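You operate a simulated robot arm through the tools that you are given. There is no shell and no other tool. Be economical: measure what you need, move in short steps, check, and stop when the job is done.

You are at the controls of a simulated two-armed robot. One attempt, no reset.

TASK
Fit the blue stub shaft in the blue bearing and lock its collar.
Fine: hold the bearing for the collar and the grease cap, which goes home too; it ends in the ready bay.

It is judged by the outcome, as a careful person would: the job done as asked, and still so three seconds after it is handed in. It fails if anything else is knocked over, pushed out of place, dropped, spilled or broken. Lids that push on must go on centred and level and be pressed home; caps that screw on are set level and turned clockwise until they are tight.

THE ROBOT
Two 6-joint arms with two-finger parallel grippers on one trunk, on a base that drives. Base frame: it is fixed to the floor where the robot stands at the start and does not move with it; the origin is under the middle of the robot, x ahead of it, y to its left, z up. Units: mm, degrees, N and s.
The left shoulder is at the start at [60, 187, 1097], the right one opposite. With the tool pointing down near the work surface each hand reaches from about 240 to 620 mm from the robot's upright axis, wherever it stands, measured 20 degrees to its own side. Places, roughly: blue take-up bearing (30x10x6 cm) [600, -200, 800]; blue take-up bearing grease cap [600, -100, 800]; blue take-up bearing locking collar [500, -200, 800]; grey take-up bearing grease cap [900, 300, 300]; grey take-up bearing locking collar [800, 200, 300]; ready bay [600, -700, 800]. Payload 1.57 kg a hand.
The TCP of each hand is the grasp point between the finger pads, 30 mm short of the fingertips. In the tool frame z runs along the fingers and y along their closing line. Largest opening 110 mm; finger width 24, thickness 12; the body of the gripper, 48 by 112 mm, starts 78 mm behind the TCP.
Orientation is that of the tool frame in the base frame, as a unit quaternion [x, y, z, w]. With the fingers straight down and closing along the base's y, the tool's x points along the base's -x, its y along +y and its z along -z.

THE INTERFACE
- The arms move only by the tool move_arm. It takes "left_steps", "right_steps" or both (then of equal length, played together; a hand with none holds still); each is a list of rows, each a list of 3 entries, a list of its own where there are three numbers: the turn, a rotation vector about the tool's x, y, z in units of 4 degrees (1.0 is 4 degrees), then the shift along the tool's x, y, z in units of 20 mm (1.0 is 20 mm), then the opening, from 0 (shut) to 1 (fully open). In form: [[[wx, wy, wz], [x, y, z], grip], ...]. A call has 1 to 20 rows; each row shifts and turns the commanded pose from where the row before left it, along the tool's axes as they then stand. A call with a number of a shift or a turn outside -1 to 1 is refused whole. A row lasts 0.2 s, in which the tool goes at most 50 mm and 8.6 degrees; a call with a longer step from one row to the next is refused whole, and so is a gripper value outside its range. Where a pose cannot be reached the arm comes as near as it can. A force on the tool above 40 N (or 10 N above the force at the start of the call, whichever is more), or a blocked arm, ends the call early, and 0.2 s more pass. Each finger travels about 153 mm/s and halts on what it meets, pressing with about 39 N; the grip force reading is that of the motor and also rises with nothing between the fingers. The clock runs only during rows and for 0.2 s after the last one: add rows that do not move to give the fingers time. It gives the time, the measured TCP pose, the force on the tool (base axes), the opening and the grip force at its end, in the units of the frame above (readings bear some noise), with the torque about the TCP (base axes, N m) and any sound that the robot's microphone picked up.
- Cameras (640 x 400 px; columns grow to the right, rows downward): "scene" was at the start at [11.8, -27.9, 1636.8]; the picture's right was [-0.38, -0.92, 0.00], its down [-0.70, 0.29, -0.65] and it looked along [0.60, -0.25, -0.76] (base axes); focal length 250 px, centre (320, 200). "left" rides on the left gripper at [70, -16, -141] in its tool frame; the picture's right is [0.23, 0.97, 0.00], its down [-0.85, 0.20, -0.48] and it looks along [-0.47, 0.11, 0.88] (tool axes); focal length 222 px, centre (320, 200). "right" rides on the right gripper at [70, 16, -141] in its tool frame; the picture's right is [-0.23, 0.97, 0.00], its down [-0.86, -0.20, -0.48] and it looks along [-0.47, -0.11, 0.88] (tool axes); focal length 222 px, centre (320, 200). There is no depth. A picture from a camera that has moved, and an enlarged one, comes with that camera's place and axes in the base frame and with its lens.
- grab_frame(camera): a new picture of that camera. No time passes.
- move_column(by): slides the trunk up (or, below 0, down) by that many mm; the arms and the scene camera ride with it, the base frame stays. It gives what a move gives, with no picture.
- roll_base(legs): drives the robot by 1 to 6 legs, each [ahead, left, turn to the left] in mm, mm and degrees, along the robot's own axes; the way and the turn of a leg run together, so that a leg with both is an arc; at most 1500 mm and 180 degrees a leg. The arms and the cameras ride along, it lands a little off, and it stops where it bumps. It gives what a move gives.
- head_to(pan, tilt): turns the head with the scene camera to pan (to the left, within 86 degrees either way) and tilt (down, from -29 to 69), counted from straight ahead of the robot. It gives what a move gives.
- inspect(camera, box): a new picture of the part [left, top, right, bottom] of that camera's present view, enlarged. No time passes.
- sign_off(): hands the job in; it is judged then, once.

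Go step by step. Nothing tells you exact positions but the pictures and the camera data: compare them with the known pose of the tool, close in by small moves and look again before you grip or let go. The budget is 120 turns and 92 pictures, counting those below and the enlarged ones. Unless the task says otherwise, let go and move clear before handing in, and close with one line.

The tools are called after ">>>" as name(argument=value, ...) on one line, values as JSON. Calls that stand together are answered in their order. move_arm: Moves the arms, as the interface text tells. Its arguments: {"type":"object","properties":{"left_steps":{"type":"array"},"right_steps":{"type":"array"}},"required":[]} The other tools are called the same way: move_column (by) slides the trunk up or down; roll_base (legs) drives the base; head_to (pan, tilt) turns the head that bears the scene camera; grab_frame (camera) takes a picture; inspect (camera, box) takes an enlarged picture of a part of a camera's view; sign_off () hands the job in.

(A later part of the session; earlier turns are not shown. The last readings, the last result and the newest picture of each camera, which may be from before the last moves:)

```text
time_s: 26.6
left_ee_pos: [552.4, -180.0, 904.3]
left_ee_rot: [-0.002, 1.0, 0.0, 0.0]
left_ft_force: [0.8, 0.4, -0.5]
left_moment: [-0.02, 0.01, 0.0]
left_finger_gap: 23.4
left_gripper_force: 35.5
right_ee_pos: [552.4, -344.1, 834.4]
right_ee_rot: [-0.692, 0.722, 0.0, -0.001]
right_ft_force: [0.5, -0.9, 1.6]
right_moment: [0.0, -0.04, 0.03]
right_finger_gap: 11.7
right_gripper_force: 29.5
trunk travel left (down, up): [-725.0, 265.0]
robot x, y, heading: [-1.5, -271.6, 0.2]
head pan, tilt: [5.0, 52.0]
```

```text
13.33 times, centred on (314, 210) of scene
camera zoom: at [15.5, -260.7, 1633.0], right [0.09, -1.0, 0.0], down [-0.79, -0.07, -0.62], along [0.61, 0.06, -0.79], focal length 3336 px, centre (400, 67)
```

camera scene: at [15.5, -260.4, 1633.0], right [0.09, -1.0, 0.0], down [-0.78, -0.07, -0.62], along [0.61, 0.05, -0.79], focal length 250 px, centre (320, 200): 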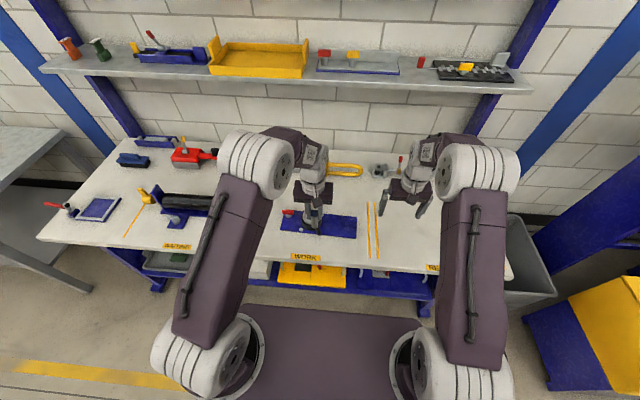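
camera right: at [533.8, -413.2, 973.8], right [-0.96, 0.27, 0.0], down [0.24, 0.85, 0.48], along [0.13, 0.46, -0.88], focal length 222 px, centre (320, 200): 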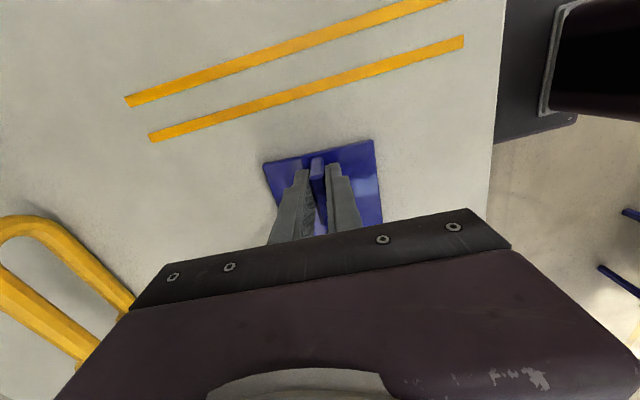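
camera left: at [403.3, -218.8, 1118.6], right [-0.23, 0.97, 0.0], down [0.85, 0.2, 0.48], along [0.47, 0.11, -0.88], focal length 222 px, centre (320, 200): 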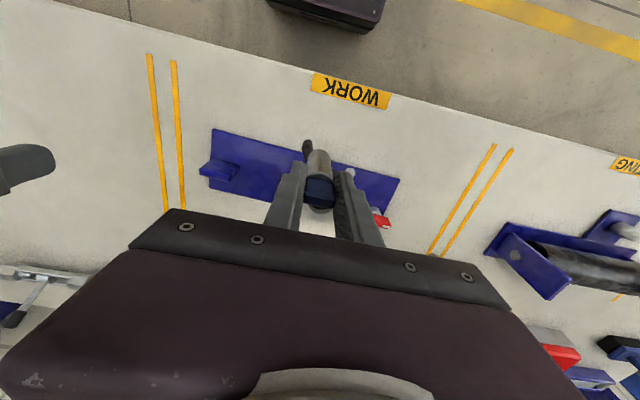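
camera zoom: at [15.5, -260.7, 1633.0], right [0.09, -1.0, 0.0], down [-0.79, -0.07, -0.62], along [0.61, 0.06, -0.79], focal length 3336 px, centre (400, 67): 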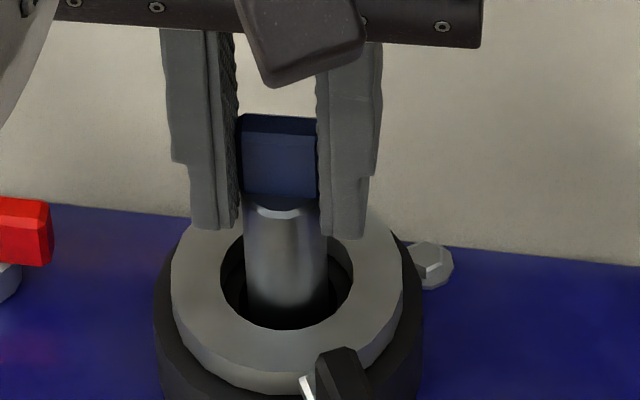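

The shaft has entered the collar centred. I'll keep lowering and watch the force.

>>> move_arm(left_steps=[[[0, 0, 0], [0, 0, 0.25], 0], [[0, 0, 0], [0, 0, 0.25], 0], [[0, 0, 0], [0, 0, 0.25], 0], [[0, 0, 0], [0, 0, 0.25], 0], [[0, 0, 0], [0, 0, 0], 0]])

>>> inspect(camera="left", box=[270, 120, 370, 182])

```text
time_s: 27.8
left_ee_pos: [552.2, -181.5, 884.8]
left_ee_rot: [-0.002, 1.0, 0.0, 0.001]
left_ft_force: [4.0, 1.0, 0.5]
left_moment: [0.06, -0.31, 0.0]
left_finger_gap: 23.7
left_gripper_force: 35.5
right_ee_pos: [553.0, -344.0, 834.0]
right_ee_rot: [-0.692, 0.722, 0.0, 0.0]
right_ft_force: [-2.5, -1.6, 2.1]
right_moment: [0.22, -0.02, 0.17]
right_finger_gap: 11.9
right_gripper_force: 28.9
trunk travel left (down, up): [-725.0, 265.0]
robot x, y, heading: [-0.3, -271.8, -0.1]
head pan, tilt: [5.0, 52.0]
```

```text
6.40 times, centred on (320, 151) of left
camera zoom: at [482.3, -197.8, 1025.5], right [-0.23, 0.97, 0.0], down [0.85, 0.2, 0.48], along [0.47, 0.11, -0.88], focal length 1422 px, centre (320, 514)
```

zoom: 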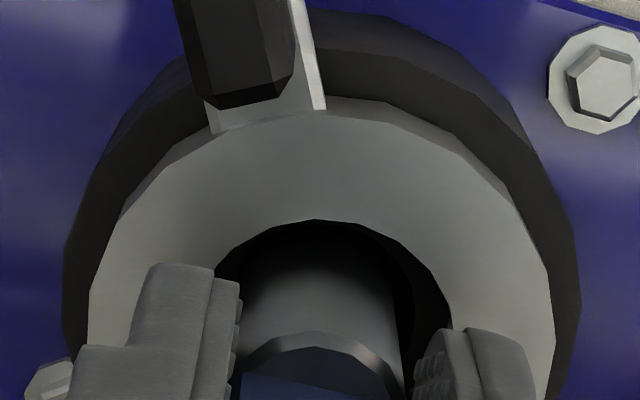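

There is a light sideways contact of 4 N in +x, so I'll shift +1.5 mm in x and continue down.

>>> move_arm(left_steps=[[[0, 0, 0], [-0.08, 0.03, 0], 0], [[0, 0, 0], [0, 0, 0.2], 0], [[0, 0, 0], [0, 0, 0.2], 0], [[0, 0, 0], [0, 0, 0], 0]])

```text
time_s: 28.8
left_ee_pos: [552.8, -180.5, 877.5]
left_ee_rot: [-0.001, 1.0, 0.0, 0.0]
left_ft_force: [0.1, 0.4, -1.9]
left_moment: [0.05, -0.02, 0.05]
left_finger_gap: 23.5
left_gripper_force: 36.2
right_ee_pos: [552.4, -344.2, 834.0]
right_ee_rot: [-0.692, 0.721, 0.001, 0.0]
right_ft_force: [0.4, 0.0, -0.1]
right_moment: [-0.11, 0.03, 0.13]
right_finger_gap: 11.8
right_gripper_force: 29.3
trunk travel left (down, up): [-725.0, 265.0]
robot x, y, heading: [-2.7, -269.5, 0.2]
head pan, tilt: [5.0, 52.0]
```

>>> move_arm(left_steps=[[[0, 0, 0], [0, 0, 0.15], 0], [[0, 0, 0], [0, 0, 0.15], 0], [[0, 0, 0], [0, 0, 0.15], 0], [[0, 0, 0], [0, 0, 0], 0]])

>>> inspect(camera="scene", box=[280, 190, 344, 230])

```text
time_s: 29.8
left_ee_pos: [553.4, -181.7, 870.7]
left_ee_rot: [-0.001, 1.0, 0.0, 0.005]
left_ft_force: [1.2, -4.1, 29.8]
left_moment: [-0.27, -0.33, 0.01]
left_finger_gap: 23.8
left_gripper_force: 35.8
right_ee_pos: [550.7, -344.7, 834.4]
right_ee_rot: [-0.692, 0.722, 0.001, 0.0]
right_ft_force: [0.1, 4.8, -12.0]
right_moment: [-0.06, -0.14, -0.33]
right_finger_gap: 11.6
right_gripper_force: 28.9
trunk travel left (down, up): [-725.0, 265.0]
robot x, y, heading: [-2.8, -267.8, 0.0]
head pan, tilt: [5.0, 52.0]
```

```text
10.00 times, centred on (312, 210) of scene
camera zoom: at [13.0, -261.6, 1633.2], right [0.09, -1.0, 0.0], down [-0.78, -0.07, -0.62], along [0.61, 0.06, -0.79], focal length 2502 px, centre (400, 100)
```

zoom: 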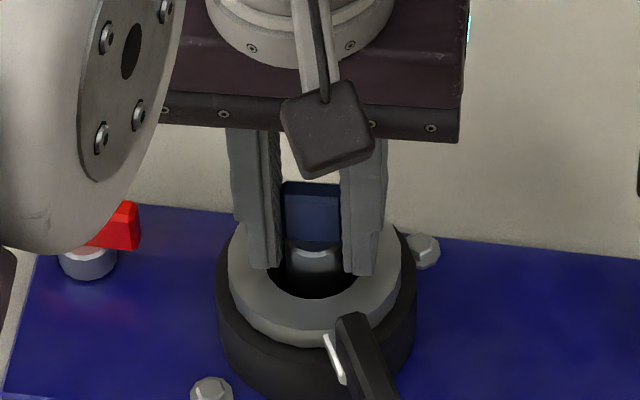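

There is firm contact at z≈871, either from the shaft bottoming or the fingertips on the collar. I'll ease up slightly, open, rise and check the shaft's height.

>>> move_arm(left_steps=[[[0, 0, 0], [0, 0, -0.1], 0], [[0, 0, 0], [0, 0, 0], 0.45], [[0, 0, 0], [0, 0, 0], 0.45], [[0, 0, 0], [0, 0, -0.8], 0.45], [[0, 0, 0], [0, 0, -0.8], 0.45], [[0, 0, 0], [0, 0, -0.8], 0.45], [[0, 0, 0], [0, 0, 0], 0.45]])

>>> inspect(camera="scene", box=[280, 190, 344, 230])

>>> inspect(camera="left", box=[240, 100, 400, 200])

```text
time_s: 31.4
left_ee_pos: [555.5, -181.7, 917.3]
left_ee_rot: [-0.002, 1.0, 0.001, 0.001]
left_ft_force: [0.6, -1.1, 0.9]
left_moment: [0.0, 0.03, 0.02]
left_finger_gap: 49.4
left_gripper_force: 0.1
right_ee_pos: [552.6, -343.6, 835.0]
right_ee_rot: [-0.692, 0.722, -0.001, -0.001]
right_ft_force: [1.4, -1.5, 0.6]
right_moment: [0.58, -0.03, -0.24]
right_finger_gap: 11.6
right_gripper_force: 29.6
trunk travel left (down, up): [-725.0, 265.0]
robot x, y, heading: [-2.7, -272.3, 0.4]
head pan, tilt: [5.0, 52.0]
```

```text
10.00 times, centred on (312, 210) of scene
camera zoom: at [15.5, -261.1, 1633.0], right [0.09, -1.0, 0.0], down [-0.79, -0.07, -0.62], along [0.61, 0.06, -0.79], focal length 2502 px, centre (400, 100)
```

zoom: 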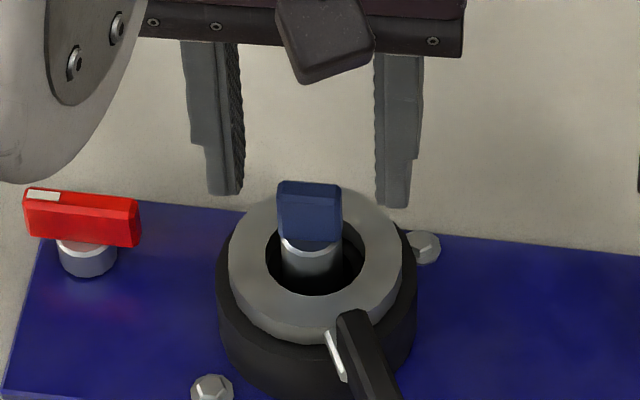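

```text
4.00 times, centred on (320, 150) of left
camera zoom: at [483.4, -197.2, 1058.8], right [-0.23, 0.97, 0.0], down [0.85, 0.2, 0.48], along [0.47, 0.11, -0.88], focal length 888 px, centre (320, 400)
```

zoom: 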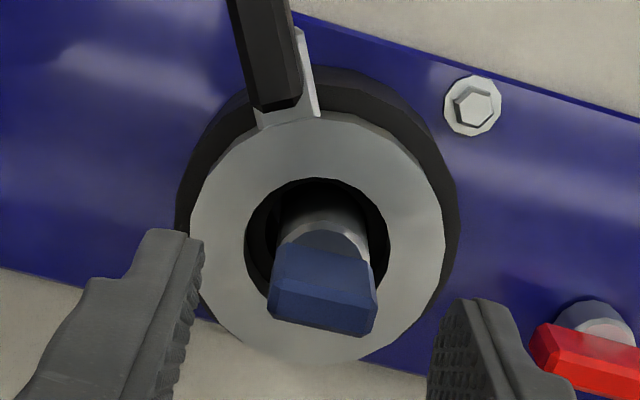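

The shaft stands in the bore. I'll press its head down gently with closed fingers to make sure it is home.

>>> move_arm(left_steps=[[[0, 0, 0], [0.1, 0, 0], 0], [[0, 0, 0], [0, 0, 0], 0], [[0, 0, 0], [0, 0, 0.7], 0], [[0, 0, 0], [0, 0, 0.2], 0], [[0, 0, 0], [0, 0, 0.15], 0], [[0, 0, 0], [0, 0, 0.15], 0], [[0, 0, 0], [0, 0, 0], 0]])

```text
time_s: 32.3
left_ee_pos: [553.9, -182.5, 909.0]
left_ee_rot: [-0.002, 1.0, -0.002, 0.008]
left_ft_force: [-0.9, 0.9, 7.0]
left_moment: [0.02, 0.02, 0.02]
left_finger_gap: 0.1
left_gripper_force: 21.6
right_ee_pos: [551.6, -345.1, 834.6]
right_ee_rot: [-0.691, 0.723, 0.0, 0.0]
right_ft_force: [-1.6, -1.1, 5.4]
right_moment: [0.57, -0.02, -0.43]
right_finger_gap: 11.6
right_gripper_force: 29.2
trunk travel left (down, up): [-725.0, 265.0]
robot x, y, heading: [-0.2, -268.6, 0.3]
head pan, tilt: [5.0, 52.0]
stopped in row 4 (left hand): the force on the tool passed its limit (the readings are from after the stop); the commanded pose is now the measured one
```

Contact came at tip z≈879, so the shaft is simply taller than I assumed. I'll press again slowly and look.

>>> move_arm(left_steps=[[[0, 0, 0], [0, 0, 0.05], 0], [[0, 0, 0], [0, 0, 0.08], 0], [[0, 0, 0], [0, 0, 0.08], 0], [[0, 0, 0], [0, 0, 0], 0]])

>>> inspect(camera="scene", box=[280, 190, 344, 230])

```text
time_s: 33.0
left_ee_pos: [556.2, -181.4, 909.8]
left_ee_rot: [-0.002, 1.0, -0.002, 0.012]
left_ft_force: [-0.7, 0.2, 8.2]
left_moment: [0.06, 0.0, 0.0]
left_finger_gap: 0.1
left_gripper_force: 21.2
right_ee_pos: [550.3, -344.6, 834.2]
right_ee_rot: [-0.69, 0.723, -0.001, 0.001]
right_ft_force: [-1.4, -0.9, 8.6]
right_moment: [0.48, 0.45, -0.47]
right_finger_gap: 11.8
right_gripper_force: 28.8
trunk travel left (down, up): [-725.0, 265.0]
robot x, y, heading: [3.4, -270.4, 0.3]
head pan, tilt: [5.0, 52.0]
stopped in row 3 (left hand): the force on the tool passed its limit (the readings are from after the stop); the commanded pose is now the measured one
```

```text
10.00 times, centred on (312, 210) of scene
camera zoom: at [11.6, -260.9, 1633.0], right [0.09, -1.0, 0.0], down [-0.78, -0.07, -0.62], along [0.61, 0.06, -0.79], focal length 2502 px, centre (400, 100)
```

zoom: 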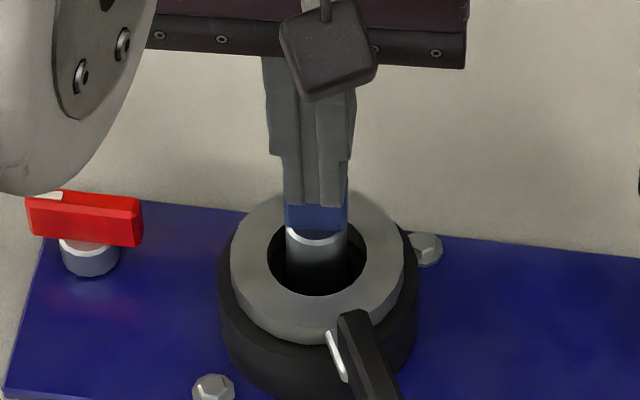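

The shaft is firm against the bottom under 40 N. Now I'll back off up and toward the robot to view the collar lever fully.

>>> move_arm(left_steps=[[[0, 0, 0], [0, 0, -0.8], 0], [[0, 0, 0], [0, 0, -0.8], 0], [[0, 0, 0], [0.7, 0, -0.4], 0], [[0, 0, 0], [0.7, 0, 0], 0], [[0, 0, 0], [0.7, 0, 0], 0], [[0, 0, 0], [0.7, 0, 0], 0], [[0, 0, 0], [0, 0, 0], 0]])

>>> inspect(camera="left", box=[220, 90, 420, 215])

>>> inspect(camera="scene", box=[275, 195, 355, 245])

```text
time_s: 34.6
left_ee_pos: [499.8, -182.9, 947.9]
left_ee_rot: [-0.002, 1.0, -0.003, 0.011]
left_ft_force: [-1.0, 0.7, 0.1]
left_moment: [-0.01, 0.02, 0.04]
left_finger_gap: 0.0
left_gripper_force: 21.2
right_ee_pos: [551.8, -343.6, 833.7]
right_ee_rot: [-0.691, 0.723, -0.002, 0.001]
right_ft_force: [-1.1, -4.0, 21.5]
right_moment: [-0.21, 0.42, -0.39]
right_finger_gap: 11.7
right_gripper_force: 29.2
trunk travel left (down, up): [-725.0, 265.0]
robot x, y, heading: [5.6, -270.4, 0.4]
head pan, tilt: [5.0, 52.0]
```

```text
3.20 times, centred on (320, 152) of left
camera zoom: at [426.0, -198.6, 1088.7], right [-0.23, 0.97, -0.01], down [0.84, 0.2, 0.5], along [0.48, 0.11, -0.87], focal length 711 px, centre (320, 352)
```

zoom: 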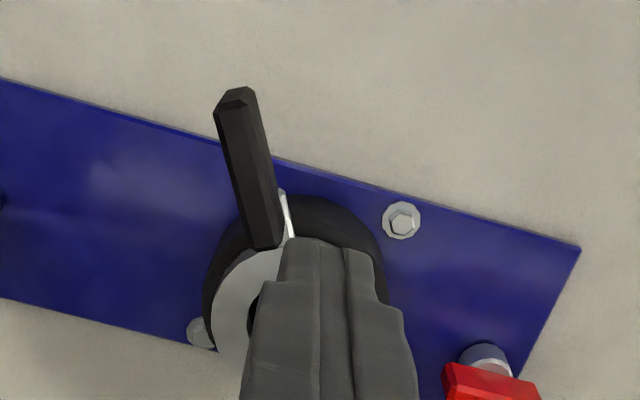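

```text
8.00 times, centred on (315, 220) of scene
camera zoom: at [11.9, -260.9, 1633.1], right [0.09, -1.0, 0.0], down [-0.78, -0.07, -0.62], along [0.61, 0.06, -0.79], focal length 2002 px, centre (360, 40)
```

zoom: 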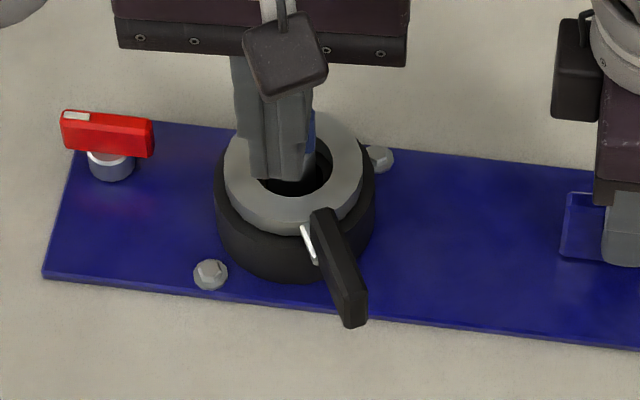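

The lever runs from the collar toward front-right, handle centre at about (499,-206) and top at z≈842. I'll level and turn the left hand 24.5° to match it, open, hover above it, and read whether the right hand's force relaxes.

>>> move_arm(left_steps=[[[-0.08, 0.31, 0], [0, 0, 0], 0.4], [[0, 0, -1], [0, 0, 0], 0.4], [[0, 0, -1], [0, 0, 0], 0.4], [[0, 0, -1], [0.13, -0.25, 0], 0.4], [[0, 0, -1], [0.13, -0.25, 0], 0.4], [[0, 0, -1], [0.13, -0.25, 0], 0.4], [[0, 0, -1], [0.13, -0.25, 0], 0.4], [[0, 0, -0.12], [0, 0, 0.9], 0.4], [[0, 0, 0], [0, 0, 0.9], 0.4], [[0, 0, 0], [0, 0, 0.9], 0.4], [[0, 0, 0], [0, 0, 0], 0.4]])

>>> inspect(camera="left", box=[220, 90, 420, 215])

>>> inspect(camera="scene", box=[275, 195, 355, 245])

```text
time_s: 37.0
left_ee_pos: [493.0, -204.2, 892.4]
left_ee_rot: [-0.214, 0.977, 0.001, 0.001]
left_ft_force: [-0.1, -0.1, 0.0]
left_moment: [-0.01, -0.03, 0.0]
left_finger_gap: 44.0
left_gripper_force: 0.1
right_ee_pos: [551.6, -345.6, 834.1]
right_ee_rot: [-0.692, 0.722, 0.0, 0.001]
right_ft_force: [3.0, -4.7, 24.3]
right_moment: [0.01, 0.32, -0.35]
right_finger_gap: 12.0
right_gripper_force: 29.3
trunk travel left (down, up): [-725.0, 265.0]
robot x, y, heading: [3.2, -268.0, 0.1]
head pan, tilt: [5.0, 52.0]
```

```text
3.20 times, centred on (320, 152) of left
camera zoom: at [435.8, -248.7, 1032.7], right [-0.61, 0.79, 0.0], down [0.69, 0.54, 0.48], along [0.38, 0.29, -0.88], focal length 711 px, centre (320, 352)
```

zoom: 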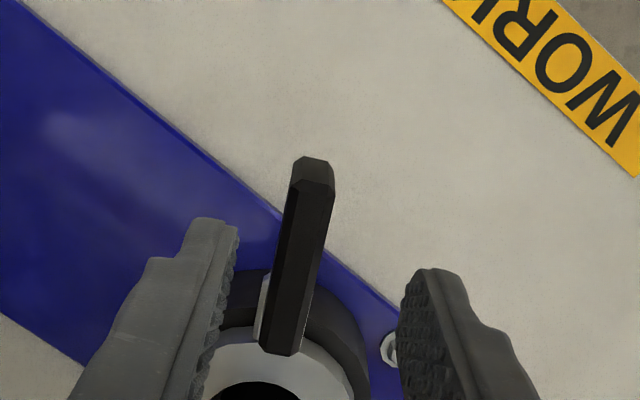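

```text
8.00 times, centred on (315, 220) of scene
camera zoom: at [12.0, -260.9, 1633.1], right [0.09, -1.0, 0.0], down [-0.78, -0.07, -0.62], along [0.61, 0.06, -0.79], focal length 2002 px, centre (360, 40)
```

zoom: 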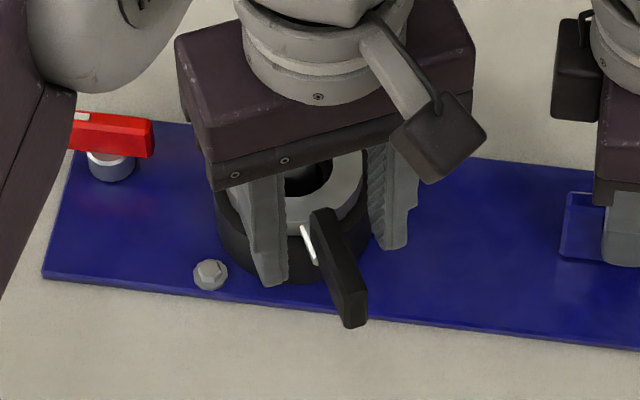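

The handle lies about 6 mm toward the tool's -y side, so I'll correct, descend and close on it. I'll also raise the right hand 1 mm to shed its downward load.

>>> move_arm(left_steps=[[[0, 0, 0], [-0.15, -0.3, 0], 0.4], [[0, 0, 0], [0, 0, 0.9], 0.4], [[0, 0, 0], [0, 0, 0.9], 0.4], [[0, 0, 0], [0, 0, 0.9], 0.4], [[0, 0, 0], [0, 0, 0], 0.2], [[0, 0, 0], [0, 0, 0], 0.0], [[0, 0, 0], [0, 0, 0], 0.0], [[0, 0, 0], [0, 0, 0], 0.0]], right_steps=[[[0, 0, 0], [0, 0, -0.05], 0], [[0, 0, 0], [0, 0, 0], 0], [[0, 0, 0], [0, 0, 0], 0], [[0, 0, 0], [0, 0, 0], 0], [[0, 0, 0], [0, 0, 0], 0], [[0, 0, 0], [0, 0, 0], 0], [[0, 0, 0], [0, 0, 0], 0], [[0, 0, 0], [0, 0, 0], 0]])

>>> inspect(camera="left", box=[220, 90, 420, 215])

>>> inspect(camera="scene", box=[265, 185, 385, 260])

```text
time_s: 38.9
left_ee_pos: [499.9, -206.8, 839.7]
left_ee_rot: [-0.213, 0.977, 0.0, 0.0]
left_ft_force: [0.3, -2.1, -0.9]
left_moment: [0.14, -0.28, -0.1]
left_finger_gap: 12.0
left_gripper_force: 29.2
right_ee_pos: [551.3, -344.8, 833.7]
right_ee_rot: [-0.691, 0.722, 0.0, 0.0]
right_ft_force: [-4.9, -3.7, 17.0]
right_moment: [-0.19, 0.34, -0.28]
right_finger_gap: 11.7
right_gripper_force: 29.1
trunk travel left (down, up): [-725.0, 265.0]
robot x, y, heading: [-0.1, -270.8, 0.3]
head pan, tilt: [5.0, 52.0]
```

```text
3.20 times, centred on (320, 152) of left
camera zoom: at [442.9, -251.0, 979.8], right [-0.61, 0.79, 0.0], down [0.69, 0.54, 0.48], along [0.38, 0.29, -0.88], focal length 711 px, centre (320, 352)
```

zoom: 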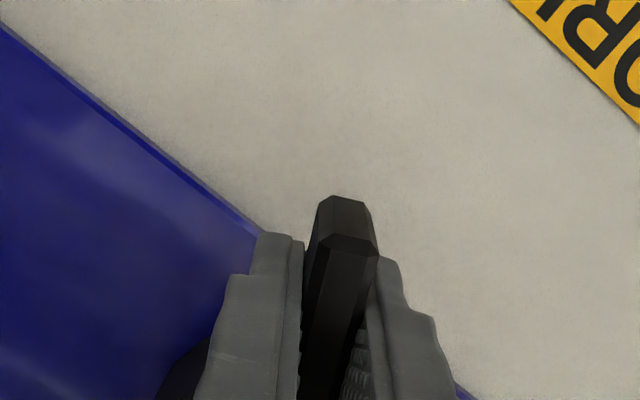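

```text
5.33 times, centred on (325, 222) of scene
camera zoom: at [12.3, -261.4, 1633.0], right [0.09, -1.0, 0.0], down [-0.78, -0.07, -0.62], along [0.61, 0.06, -0.79], focal length 1334 px, centre (293, 80)
```

zoom: 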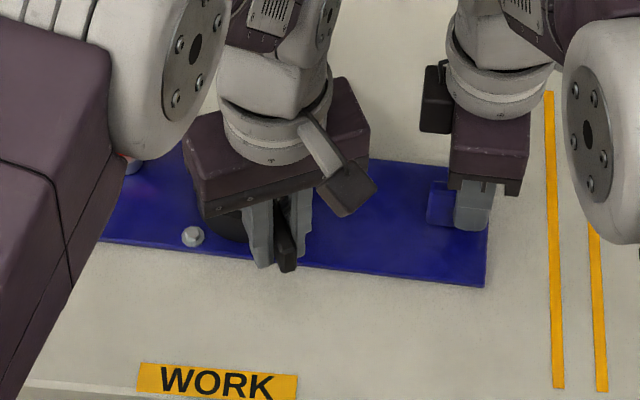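

The lever is gripped. I'll turn the collar clockwise about the bore axis, 12° first, to feel it.

>>> move_arm(left_steps=[[[0, 0, 1], [-0.007, 0.21, 0], 0], [[0, 0, 1], [-0.007, 0.21, 0], 0], [[0, 0, 1], [-0.007, 0.21, 0], 0], [[0, 0, 0], [0, 0, 0], 0]])

```text
time_s: 39.9
left_ee_pos: [495.6, -196.2, 839.0]
left_ee_rot: [-0.11, 0.994, 0.001, 0.0]
left_ft_force: [2.2, 10.9, -2.8]
left_moment: [-0.01, -0.25, 0.69]
left_finger_gap: 12.1
left_gripper_force: 29.0
right_ee_pos: [551.7, -343.5, 832.4]
right_ee_rot: [-0.692, 0.722, -0.002, 0.0]
right_ft_force: [-7.3, -11.9, 16.0]
right_moment: [-0.05, 0.37, 0.03]
right_finger_gap: 11.7
right_gripper_force: 29.5
trunk travel left (down, up): [-725.0, 265.0]
robot x, y, heading: [-2.1, -268.3, 0.2]
head pan, tilt: [5.0, 52.0]
```

The lever turns along with modest force, so I'll continue clockwise.

>>> move_arm(left_steps=[[[0, 0, 1], [-0.007, 0.21, 0], 0], [[0, 0, 1], [-0.007, 0.21, 0], 0], [[0, 0, 1], [-0.007, 0.21, 0], 0], [[0, 0, 1], [-0.007, 0.21, 0], 0], [[0, 0, 0], [0, 0, 0], 0]])

>>> inspect(camera="scene", box=[265, 185, 385, 260])

```text
time_s: 41.0
left_ee_pos: [495.2, -178.9, 839.9]
left_ee_rot: [0.029, 1.0, 0.001, 0.0]
left_ft_force: [1.2, 8.0, -6.2]
left_moment: [0.02, -0.11, 0.57]
left_finger_gap: 12.6
left_gripper_force: 29.8
right_ee_pos: [551.2, -343.4, 833.7]
right_ee_rot: [-0.692, 0.722, -0.001, 0.001]
right_ft_force: [-4.8, -9.2, 15.4]
right_moment: [0.62, 0.35, -0.05]
right_finger_gap: 11.7
right_gripper_force: 28.3
trunk travel left (down, up): [-725.0, 265.0]
robot x, y, heading: [-3.6, -268.4, 0.3]
head pan, tilt: [5.0, 52.0]
```

```text
5.33 times, centred on (325, 222) of scene
camera zoom: at [13.5, -260.2, 1633.0], right [0.09, -1.0, 0.0], down [-0.78, -0.07, -0.62], along [0.61, 0.06, -0.79], focal length 1334 px, centre (293, 80)
```

zoom: 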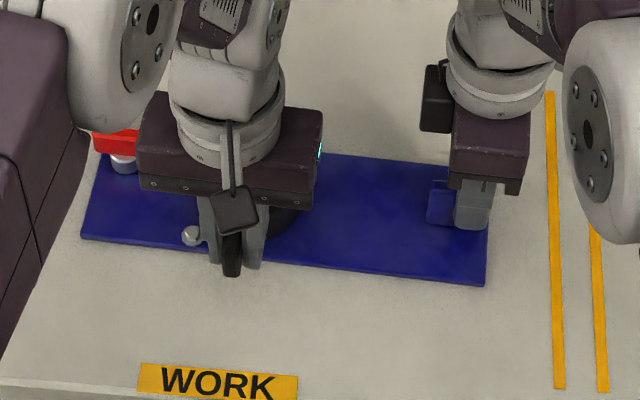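

The lever has turned 28° with steady friction and no stop yet. A plate bolt is ahead of the finger, so I'll regrip 6 mm higher before going on.

>>> move_arm(left_steps=[[[0, 0, 0], [0, 0, 0], 0.2], [[0, 0, 0], [0, 0, -0.35], 0.2], [[0, 0, 0], [0, 0, 0], 0], [[0, 0, 0], [0, 0, 0], 0], [[0, 0, 1], [-0.007, 0.21, 0], 0], [[0, 0, 1], [-0.007, 0.21, 0], 0], [[0, 0, 1], [-0.007, 0.21, 0], 0], [[0, 0, 1], [-0.007, 0.21, 0], 0], [[0, 0, 1], [-0.007, 0.21, 0], 0], [[0, 0, 0], [0, 0, 0], 0]])

>>> inspect(camera="left", box=[220, 90, 420, 215])

```text
time_s: 43.2
left_ee_pos: [500.1, -157.7, 846.6]
left_ee_rot: [0.203, 0.979, 0.0, -0.001]
left_ft_force: [-3.5, 13.5, 14.9]
left_moment: [0.02, -0.01, 0.7]
left_finger_gap: 12.8
left_gripper_force: 29.4
right_ee_pos: [551.1, -344.0, 832.7]
right_ee_rot: [-0.691, 0.723, -0.001, 0.001]
right_ft_force: [4.5, -7.8, 1.2]
right_moment: [0.5, 0.04, -0.23]
right_finger_gap: 11.7
right_gripper_force: 29.2
trunk travel left (down, up): [-725.0, 265.0]
robot x, y, heading: [4.6, -270.1, 0.1]
head pan, tilt: [5.0, 52.0]
```

```text
3.20 times, centred on (320, 152) of left
camera zoom: at [429.0, -145.2, 987.7], right [0.18, 0.98, 0.0], down [0.86, -0.16, 0.48], along [0.47, -0.08, -0.88], focal length 711 px, centre (320, 352)
```

zoom: 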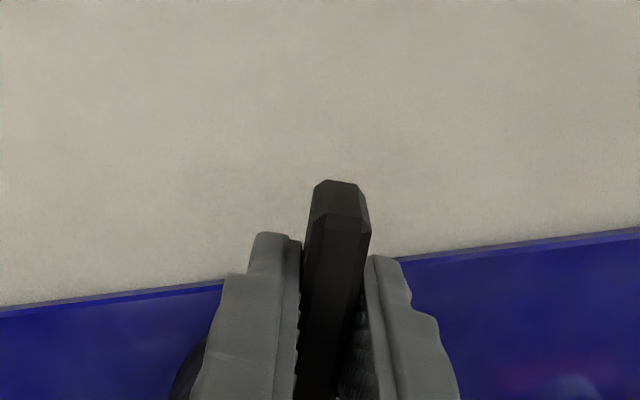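

That makes 48° turned. I'll continue in small batches.

>>> move_arm(left_steps=[[[0, 0, 1], [-0.007, 0.21, -0.02], 0], [[0, 0, 1], [-0.007, 0.21, -0.02], 0], [[0, 0, 1], [-0.007, 0.21, 0], 0], [[0, 0, 1], [-0.007, 0.21, 0], 0], [[0, 0, 1], [-0.007, 0.21, 0], 0], [[0, 0, 0], [0, 0, 0], 0]])

>>> inspect(camera="scene", box=[265, 185, 385, 260])

```text
time_s: 44.6
left_ee_pos: [512.6, -140.5, 846.9]
left_ee_rot: [0.369, 0.929, 0.0, 0.0]
left_ft_force: [5.6, -29.3, -0.3]
left_moment: [-0.15, -0.19, 0.9]
left_finger_gap: 15.8
left_gripper_force: 31.4
right_ee_pos: [552.7, -342.4, 832.0]
right_ee_rot: [-0.692, 0.722, 0.001, 0.001]
right_ft_force: [-8.4, 27.0, 6.0]
right_moment: [0.49, 0.03, -0.64]
right_finger_gap: 12.2
right_gripper_force: 29.6
trunk travel left (down, up): [-725.0, 265.0]
robot x, y, heading: [2.0, -264.0, 0.4]
head pan, tilt: [5.0, 52.0]
```

```text
5.33 times, centred on (325, 222) of scene
camera zoom: at [14.9, -261.2, 1632.9], right [0.09, -1.0, 0.0], down [-0.78, -0.07, -0.62], along [0.61, 0.06, -0.79], focal length 1334 px, centre (293, 80)
```

zoom: 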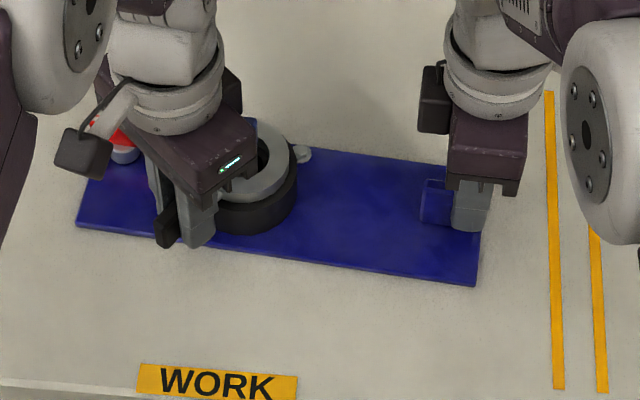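

The force jumped to about 29 N and the handle skewed in the fingers, so the collar has come against its stop at roughly 60°. I'll release and look.

>>> move_arm(left_steps=[[[0, 0, -0.5], [0, -0.1, 0], 0], [[0, 0, 0], [0, 0, 0], 0.4], [[0, 0, 0], [0, 0, 0], 0.4], [[0, 0, 0], [0, 0, -1], 0.4], [[0, 0, 0], [0, 0, -1], 0.4], [[0, 0, 0], [0, 0, -1], 0.4], [[0, 0, 0], [0.8, 0, -1], 0.4], [[0, 0, 0], [0.8, 0, 0], 0.4], [[0, 0, 0], [0.8, 0, 0], 0.4], [[0, 0, 0], [0, 0, 0], 0.4]])

>>> inspect(camera="scene", box=[265, 185, 385, 260])

>>> inspect(camera="left", box=[160, 60, 480, 260])

```text
time_s: 46.9
left_ee_pos: [473.6, -110.7, 925.8]
left_ee_rot: [0.353, 0.936, 0.0, -0.002]
left_ft_force: [-0.7, -1.0, -0.7]
left_moment: [-0.04, -0.01, 0.04]
left_finger_gap: 43.9
left_gripper_force: 0.0
right_ee_pos: [553.1, -343.1, 832.7]
right_ee_rot: [-0.691, 0.722, 0.0, 0.0]
right_ft_force: [-0.3, 0.6, -0.3]
right_moment: [-0.06, 0.08, 0.06]
right_finger_gap: 11.9
right_gripper_force: 29.3
trunk travel left (down, up): [-725.0, 265.0]
robot x, y, heading: [-2.3, -266.5, 0.3]
head pan, tilt: [5.0, 52.0]
```

```text
5.33 times, centred on (325, 222) of scene
camera zoom: at [16.0, -260.6, 1633.0], right [0.09, -1.0, 0.0], down [-0.79, -0.07, -0.62], along [0.61, 0.06, -0.79], focal length 1334 px, centre (293, 80)
```

zoom: 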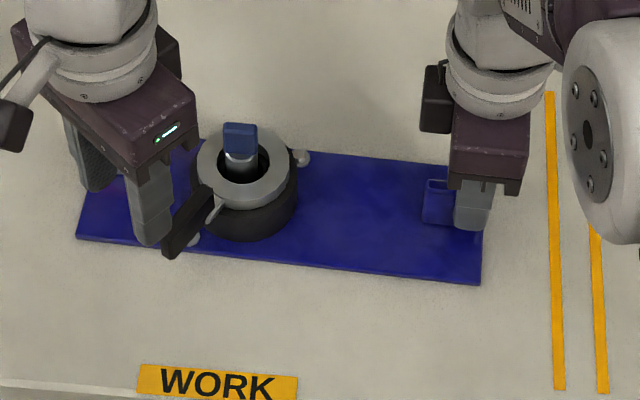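

```text
2.00 times, centred on (320, 160) of left
camera zoom: at [410.6, -77.8, 1067.6], right [0.47, 0.88, 0.0], down [0.78, -0.42, 0.48], along [0.42, -0.23, -0.88], focal length 444 px, centre (320, 280)
```

zoom: 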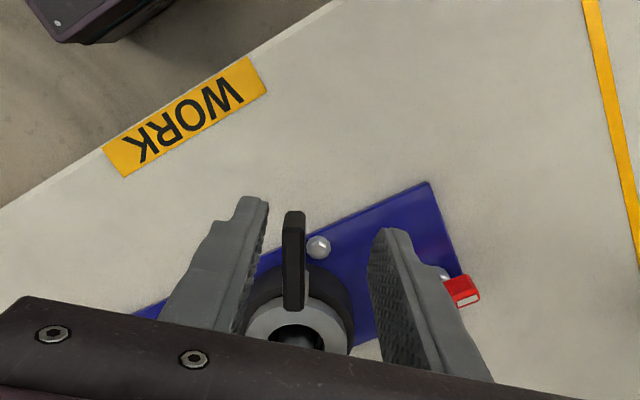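

The shaft is in, and the lever now points about 30° left of front, roughly 55° turned. I'll regrip aligned at its present angle and test whether it is really at its stop.

>>> move_arm(left_steps=[[[0, 0, -0.9], [0, 0, 0], 0.4], [[0, 0, -0.9], [0, 0, 0], 0.4], [[0, 0, -0.9], [0, 0, 0], 0.4], [[0, 0, 0], [-0.68, -0.25, 0], 0.4], [[0, 0, 0], [-0.68, -0.25, 0], 0.4], [[0, 0, 0], [-0.68, -0.26, 0], 0.4], [[0, 0, 0], [0, 0, 0.75], 0.4], [[0, 0, 0], [0, 0, 0.75], 0.4], [[0, 0, 0], [0, 0, 0], 0.4]])

>>> inspect(camera="left", box=[220, 90, 420, 215])

```text
time_s: 48.9
left_ee_pos: [502.6, -145.5, 895.9]
left_ee_rot: [0.263, 0.965, 0.001, -0.002]
left_ft_force: [0.6, 0.4, 1.0]
left_moment: [0.0, -0.03, 0.01]
left_finger_gap: 44.1
left_gripper_force: 0.1
right_ee_pos: [551.6, -344.3, 832.2]
right_ee_rot: [-0.691, 0.722, 0.0, 0.0]
right_ft_force: [0.0, -0.3, 0.0]
right_moment: [0.05, 0.09, 0.01]
right_finger_gap: 11.8
right_gripper_force: 29.2
trunk travel left (down, up): [-725.0, 265.0]
robot x, y, heading: [1.8, -270.3, 0.4]
head pan, tilt: [5.0, 52.0]
```

```text
3.20 times, centred on (320, 152) of left
camera zoom: at [433.8, -123.6, 1036.1], right [0.3, 0.95, 0.0], down [0.84, -0.26, 0.48], along [0.45, -0.14, -0.88], focal length 711 px, centre (320, 352)
```

zoom: 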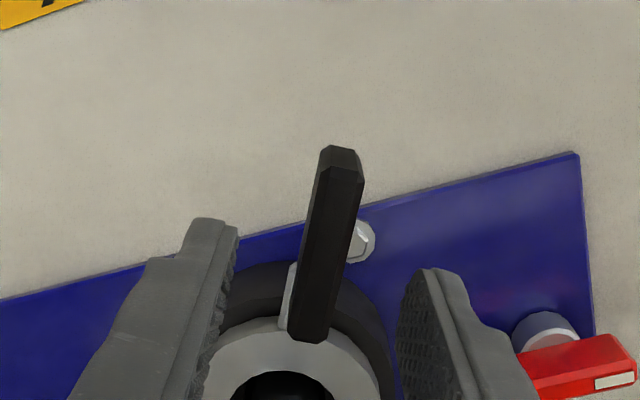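

Aligned; I'll descend, grip and turn 8° further while watching the force.

>>> move_arm(left_steps=[[[0, 0, 0], [0, 0.05, 0.8], 0.4], [[0, 0, 0], [0, 0, 0.8], 0.4], [[0, 0, 0], [0, 0, 0.85], 0.4], [[0, 0, 0], [0, 0, 0], 0.2], [[0, 0, 0], [0, 0, 0], 0], [[0, 0, 0], [0, 0, 0], 0], [[0, 0, 0], [0, 0, 0], 0]])

>>> move_arm(left_steps=[[[0, 0, 0.7], [0, 0.15, 0], 0], [[0, 0, 0.7], [0, 0.15, 0], 0], [[0, 0, 0.6], [0, 0.13, 0], 0], [[0, 0, 0], [0, 0, 0], 0]])

>>> inspect(camera="scene", box=[265, 185, 385, 260])

```text
time_s: 50.5
left_ee_pos: [502.2, -143.2, 846.9]
left_ee_rot: [0.263, 0.965, 0.001, -0.002]
left_ft_force: [3.9, 6.1, 0.4]
left_moment: [-0.04, -0.1, 0.78]
left_finger_gap: 11.9
left_gripper_force: 29.4
right_ee_pos: [554.3, -344.2, 833.0]
right_ee_rot: [-0.692, 0.722, 0.0, 0.0]
right_ft_force: [-3.6, -6.2, 1.8]
right_moment: [0.7, 0.15, 0.17]
right_finger_gap: 11.7
right_gripper_force: 29.0
trunk travel left (down, up): [-725.0, 265.0]
robot x, y, heading: [1.6, -270.6, 0.2]
head pan, tilt: [5.0, 52.0]
```

```text
time_s: 51.5
left_ee_pos: [507.1, -138.2, 847.0]
left_ee_rot: [0.33, 0.944, -0.001, 0.0]
left_ft_force: [7.3, -28.4, -0.2]
left_moment: [-0.05, 0.15, 0.8]
left_finger_gap: 14.1
left_gripper_force: 30.1
right_ee_pos: [553.9, -342.1, 832.3]
right_ee_rot: [-0.691, 0.723, 0.002, 0.001]
right_ft_force: [-7.0, 28.4, 0.8]
right_moment: [0.29, 0.06, -0.63]
right_finger_gap: 12.1
right_gripper_force: 29.5
trunk travel left (down, up): [-725.0, 265.0]
robot x, y, heading: [-1.6, -271.2, 0.0]
head pan, tilt: [5.0, 52.0]
```

```text
5.33 times, centred on (325, 222) of scene
camera zoom: at [15.6, -260.7, 1633.0], right [0.09, -1.0, 0.0], down [-0.78, -0.07, -0.62], along [0.61, 0.06, -0.79], focal length 1334 px, centre (293, 80)
```

zoom: 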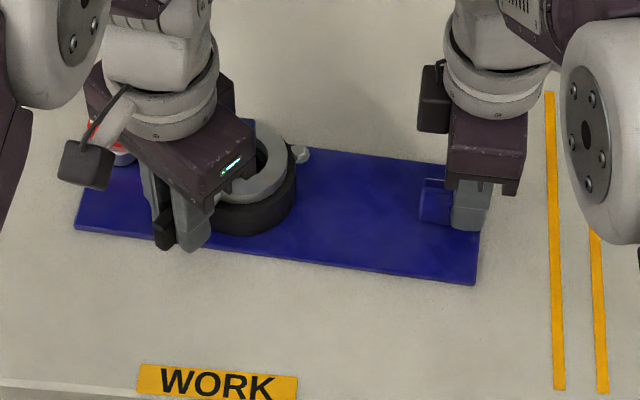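

The lever now resists hard at 28 N while the handle stays put, so the collar is against its stop, locked. I'll release without turning back and rise to view the cap.

>>> move_arm(left_steps=[[[0, 0, 0], [0, 0, 0], 0.4], [[0, 0, 0], [0, 0, 0], 0.4], [[0, 0, 0], [0, 0, -1], 0.4], [[0, 0, 0], [0, 0, -1], 0.4], [[0, 0, 0], [0, 0, -1], 0.4], [[0, 0, -1], [0.5, 0.5, -0.5], 0.5], [[0, 0, -1], [0.5, 0.5, 0], 0.5], [[0, 0, -1], [0.5, 0.5, 0], 0.6], [[0, 0, -1], [0, 0.5, 0], 0.6], [[0, 0, -1], [0, 0.5, 0], 0.6], [[0, 0, -1], [0, 0.5, 0], 0.6], [[0, 0, -1], [0, 0, 0], 0.6], [[0, 0, -1], [0, 0, 0], 0.6], [[0, 0, -1], [0, 0, 0], 0.6], [[0, 0, 0], [0, 0, 0], 0.6]])

>>> grab_frame(camera="left")

>>> inspect(camera="scene", box=[265, 185, 345, 235])

```text
time_s: 54.6
left_ee_pos: [511.8, -66.9, 916.2]
left_ee_rot: [0.022, 1.0, 0.0, -0.002]
left_ft_force: [-0.2, 0.5, 0.0]
left_moment: [0.0, 0.0, -0.01]
left_finger_gap: 66.2
left_gripper_force: 0.0
right_ee_pos: [553.5, -343.8, 833.0]
right_ee_rot: [-0.692, 0.722, 0.0, 0.0]
right_ft_force: [-0.1, -0.1, 0.8]
right_moment: [0.07, 0.1, -0.03]
right_finger_gap: 11.7
right_gripper_force: 28.5
trunk travel left (down, up): [-725.0, 265.0]
robot x, y, heading: [0.8, -272.4, 0.3]
head pan, tilt: [5.0, 52.0]
```

```text
36 pictures are left
camera left: at [440.9, -80.0, 1057.6], right [-0.18, 0.98, 0.0], down [0.86, 0.16, 0.48], along [0.47, 0.09, -0.88], focal length 222 px, centre (320, 200)
```

left: 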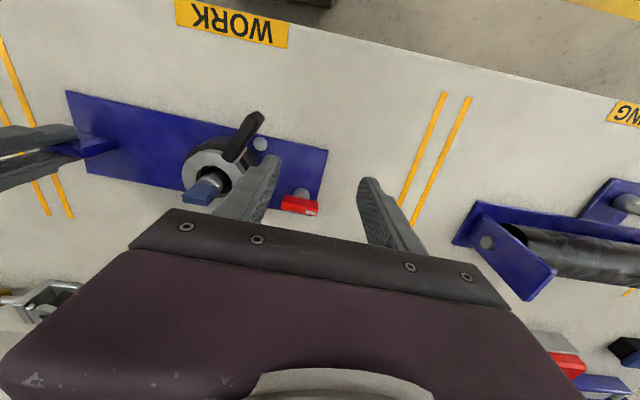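

```text
8.00 times, centred on (305, 210) of scene
camera zoom: at [16.0, -260.5, 1633.0], right [0.09, -1.0, 0.0], down [-0.79, -0.07, -0.62], along [0.61, 0.06, -0.79], focal length 2002 px, centre (440, 120)
```

zoom: 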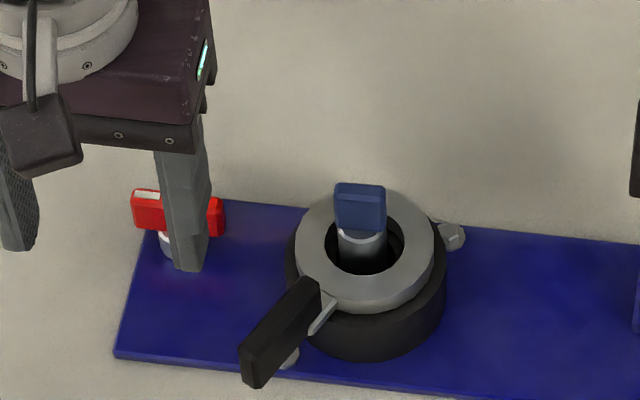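

The lever stays locked front-left. Next I'll position the left hand over the red cap for a close view.

>>> move_arm(left_steps=[[[0, 0, -0.6], [-0.75, -0.25, 0], 1], [[0, 0, 0], [-0.75, -0.25, 0], 1], [[0, 0, 0], [-0.75, -0.25, 0], 1], [[0, 0, 0], [0, 0, 0], 1]])

>>> inspect(camera="left", box=[240, 80, 400, 180])

>>> inspect(camera="scene", box=[270, 195, 318, 225])

```text
time_s: 55.6
left_ee_pos: [557.5, -84.7, 916.4]
left_ee_rot: [0.001, 1.0, 0.001, -0.003]
left_ft_force: [0.2, -0.2, 0.2]
left_moment: [-0.02, 0.0, -0.01]
left_finger_gap: 109.5
left_gripper_force: 0.0
right_ee_pos: [552.6, -343.9, 832.7]
right_ee_rot: [-0.691, 0.723, 0.0, 0.001]
right_ft_force: [0.7, -0.4, 0.1]
right_moment: [0.05, 0.13, 0.0]
right_finger_gap: 11.7
right_gripper_force: 28.7
trunk travel left (down, up): [-725.0, 265.0]
robot x, y, heading: [-2.1, -268.6, -0.3]
head pan, tilt: [5.0, 52.0]
```

```text
4.00 times, centred on (320, 130) of left
camera zoom: at [486.6, -101.2, 1057.1], right [-0.22, 0.97, 0.0], down [0.86, 0.2, 0.48], along [0.46, 0.11, -0.88], focal length 888 px, centre (320, 480)
```

zoom: 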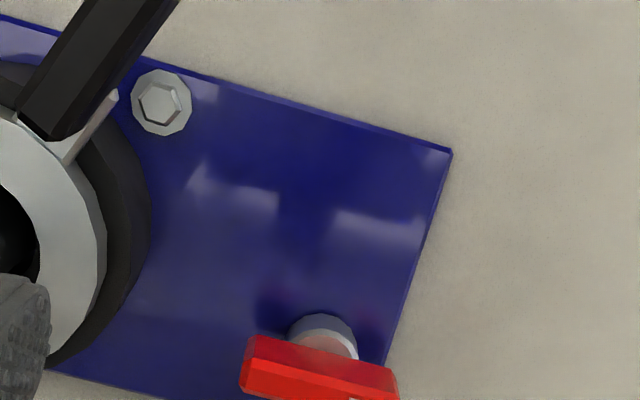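

```text
13.33 times, centred on (294, 210) of scene
camera zoom: at [15.9, -260.5, 1633.0], right [0.09, -1.0, 0.0], down [-0.79, -0.07, -0.62], along [0.61, 0.06, -0.79], focal length 3336 px, centre (667, 67)
```

zoom: 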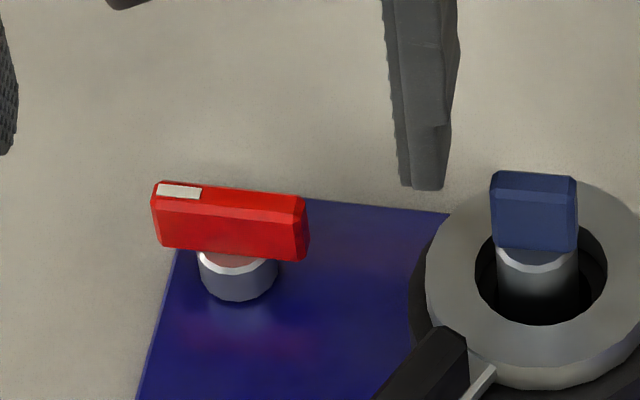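

The cap is a red T-bar about 45 mm long on a round post at about (579,-80), lined up with the plate. I'll turn the left hand 88° counter-clockwise so it can grip the bar's faces with a full clockwise range ahead.

>>> move_arm(left_steps=[[[0, 0, -1], [0, 0, 0], 0.6], [[0, 0, -1], [0, 0, 0], 0.6], [[0, 0, -1], [0, 0, 0], 0.6], [[0, 0, -1], [0, 0, 0], 0.6], [[0, 0, -1], [0, 0, 0], 0.6], [[0, 0, -1], [0, 0, 0], 0.6], [[0, 0, -1], [0, 0, 0], 0.6], [[0, 0, -1], [0, 0, 0], 0.6], [[0, 0, -1], [0, 0, 0], 0.6], [[0, 0, -1], [0, 0, 0], 0.6], [[0, 0, -1], [0, 0, 0], 0.6], [[0, 0, -1], [0, 0, 0], 0.6], [[0, 0, -1], [0, 0, 0], 0.6], [[0, 0, -1], [0, 0, 0], 0.6], [[0, 0, -1], [0, 0, 0], 0.6], [[0, 0, -1], [0, 0, 0], 0.6], [[0, 0, -1], [0, 0, 0], 0.6], [[0, 0, -1], [0, 0, 0], 0.6], [[0, 0, -1], [0, 0, 0], 0.6], [[0, 0, -1], [0, 0, 0], 0.6]])

>>> move_arm(left_steps=[[[0, 0, -1], [0, 0, 0], 0.6], [[0, 0, -0.9], [0, 0, 0], 0.6], [[0, 0, 0], [-0.2, -0.5, 0], 0.6], [[0, 0, 0], [-0.1, -0.5, 0], 0.6], [[0, 0, 0], [0, 0, 0], 0.6]])

>>> inspect(camera="left", box=[200, 80, 440, 230])

```text
time_s: 59.9
left_ee_pos: [555.5, -82.2, 917.0]
left_ee_rot: [-0.642, 0.766, 0.002, -0.002]
left_ft_force: [0.8, -0.2, -1.2]
left_moment: [0.02, 0.04, 0.01]
left_finger_gap: 66.1
left_gripper_force: 0.0
right_ee_pos: [553.8, -343.4, 832.2]
right_ee_rot: [-0.692, 0.722, 0.0, 0.0]
right_ft_force: [0.0, 0.3, -0.7]
right_moment: [0.01, 0.04, -0.01]
right_finger_gap: 11.7
right_gripper_force: 29.0
trunk travel left (down, up): [-725.0, 265.0]
robot x, y, heading: [1.7, -266.1, 0.3]
head pan, tilt: [5.0, 52.0]
```

```text
time_s: 61.0
left_ee_pos: [577.6, -75.8, 917.7]
left_ee_rot: [-0.691, 0.723, 0.001, 0.0]
left_ft_force: [-0.6, -0.2, 0.0]
left_moment: [-0.01, 0.0, -0.01]
left_finger_gap: 66.0
left_gripper_force: 0.0
right_ee_pos: [553.8, -342.8, 832.4]
right_ee_rot: [-0.692, 0.722, 0.0, -0.001]
right_ft_force: [-0.4, -0.5, -0.5]
right_moment: [-0.01, 0.06, -0.01]
right_finger_gap: 11.8
right_gripper_force: 29.2
trunk travel left (down, up): [-725.0, 265.0]
robot x, y, heading: [1.6, -267.6, 0.5]
head pan, tilt: [5.0, 52.0]
```

```text
2.67 times, centred on (320, 155) of left
camera zoom: at [589.4, -146.8, 1057.8], right [-0.98, -0.18, 0.0], down [-0.16, 0.86, 0.48], along [-0.09, 0.47, -0.88], focal length 592 px, centre (320, 320)
```

zoom: 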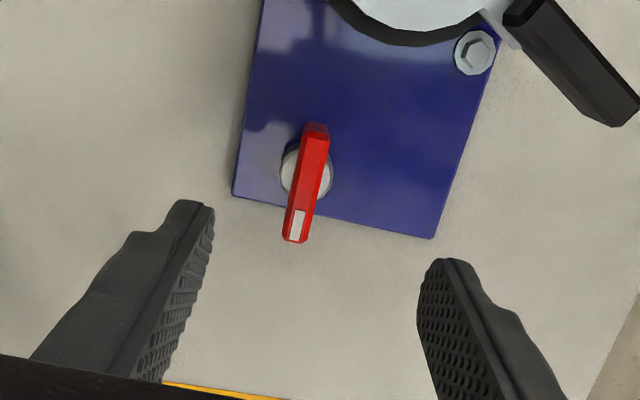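

The bar centre is at (582,-82), along y, top near z=825. I'll align and descend with the tips kept above the wider post, then close.

>>> move_arm(left_steps=[[[0, 0, 0], [0.3, -0.235, 0], 0.6], [[0, 0, 0], [0, 0, 0.9], 0.6], [[0, 0, 0], [0, 0, 0.9], 0.6], [[0, 0, 0], [0, 0, 0.9], 0.4], [[0, 0, 0], [0, 0, 0.8], 0.4], [[0, 0, 0], [0, 0, 0], 0.4]])

>>> inspect(camera="left", box=[200, 80, 440, 230])

>>> inspect(camera="scene", box=[265, 195, 313, 225])

```text
time_s: 62.5
left_ee_pos: [579.3, -82.4, 844.9]
left_ee_rot: [-0.691, 0.723, 0.002, 0.0]
left_ft_force: [-0.1, 0.2, -0.7]
left_moment: [0.0, 0.0, 0.0]
left_finger_gap: 44.2
left_gripper_force: 0.1
right_ee_pos: [552.5, -343.7, 832.3]
right_ee_rot: [-0.691, 0.723, 0.0, 0.0]
right_ft_force: [1.4, -0.8, -0.3]
right_moment: [-0.03, 0.09, -0.07]
right_finger_gap: 11.6
right_gripper_force: 29.0
trunk travel left (down, up): [-725.0, 265.0]
robot x, y, heading: [3.3, -268.0, 0.2]
head pan, tilt: [5.0, 52.0]
```

```text
2.67 times, centred on (320, 155) of left
camera zoom: at [591.1, -153.4, 986.7], right [-0.98, -0.18, 0.0], down [-0.16, 0.86, 0.48], along [-0.09, 0.47, -0.88], focal length 592 px, centre (320, 320)
```

zoom: 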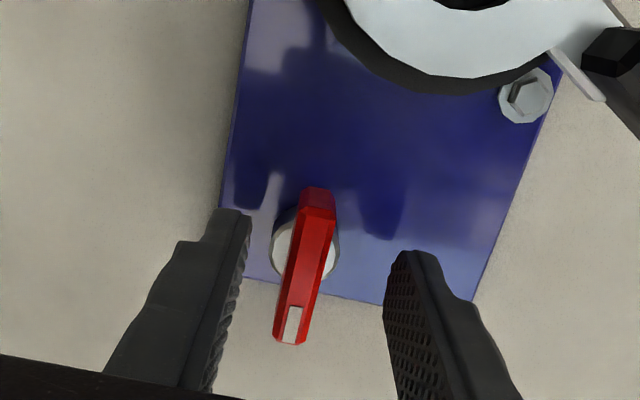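

```text
13.33 times, centred on (289, 210) of scene
camera zoom: at [16.0, -260.7, 1633.0], right [0.09, -1.0, 0.0], down [-0.79, -0.07, -0.62], along [0.61, 0.06, -0.79], focal length 3336 px, centre (733, 67)
```

zoom: 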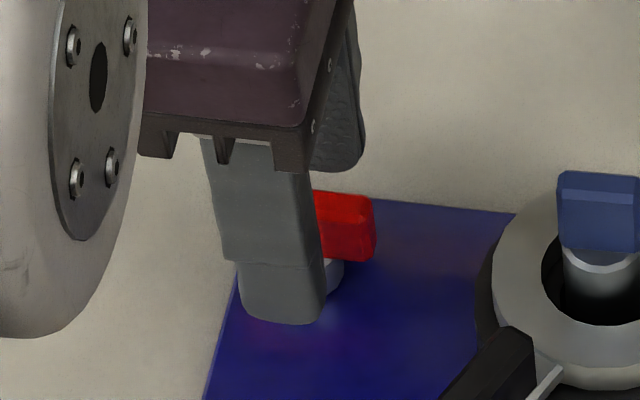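

I'll shift 3 mm in x, lower 3 mm and close on the bar.

>>> move_arm(left_steps=[[[0, 0, 0], [0.05, -0.15, 0.15], 0.4], [[0, 0, 0], [0, 0, 0], 0.2], [[0, 0, 0], [0, 0, 0], 0], [[0, 0, 0], [0, 0, 0], 0], [[0, 0, 0], [0, 0, 0], 0]])

```text
time_s: 63.6
left_ee_pos: [581.4, -83.9, 843.6]
left_ee_rot: [-0.691, 0.723, 0.002, -0.001]
left_ft_force: [0.6, 0.2, -0.2]
left_moment: [0.13, -0.09, -0.02]
left_finger_gap: 10.6
left_gripper_force: 28.5
right_ee_pos: [553.0, -343.1, 833.1]
right_ee_rot: [-0.692, 0.722, 0.0, 0.0]
right_ft_force: [-1.3, -0.2, 0.3]
right_moment: [-0.11, 0.11, 0.2]
right_finger_gap: 11.5
right_gripper_force: 28.8
trunk travel left (down, up): [-725.0, 265.0]
robot x, y, heading: [-4.3, -269.5, 0.3]
head pan, tilt: [5.0, 52.0]
```

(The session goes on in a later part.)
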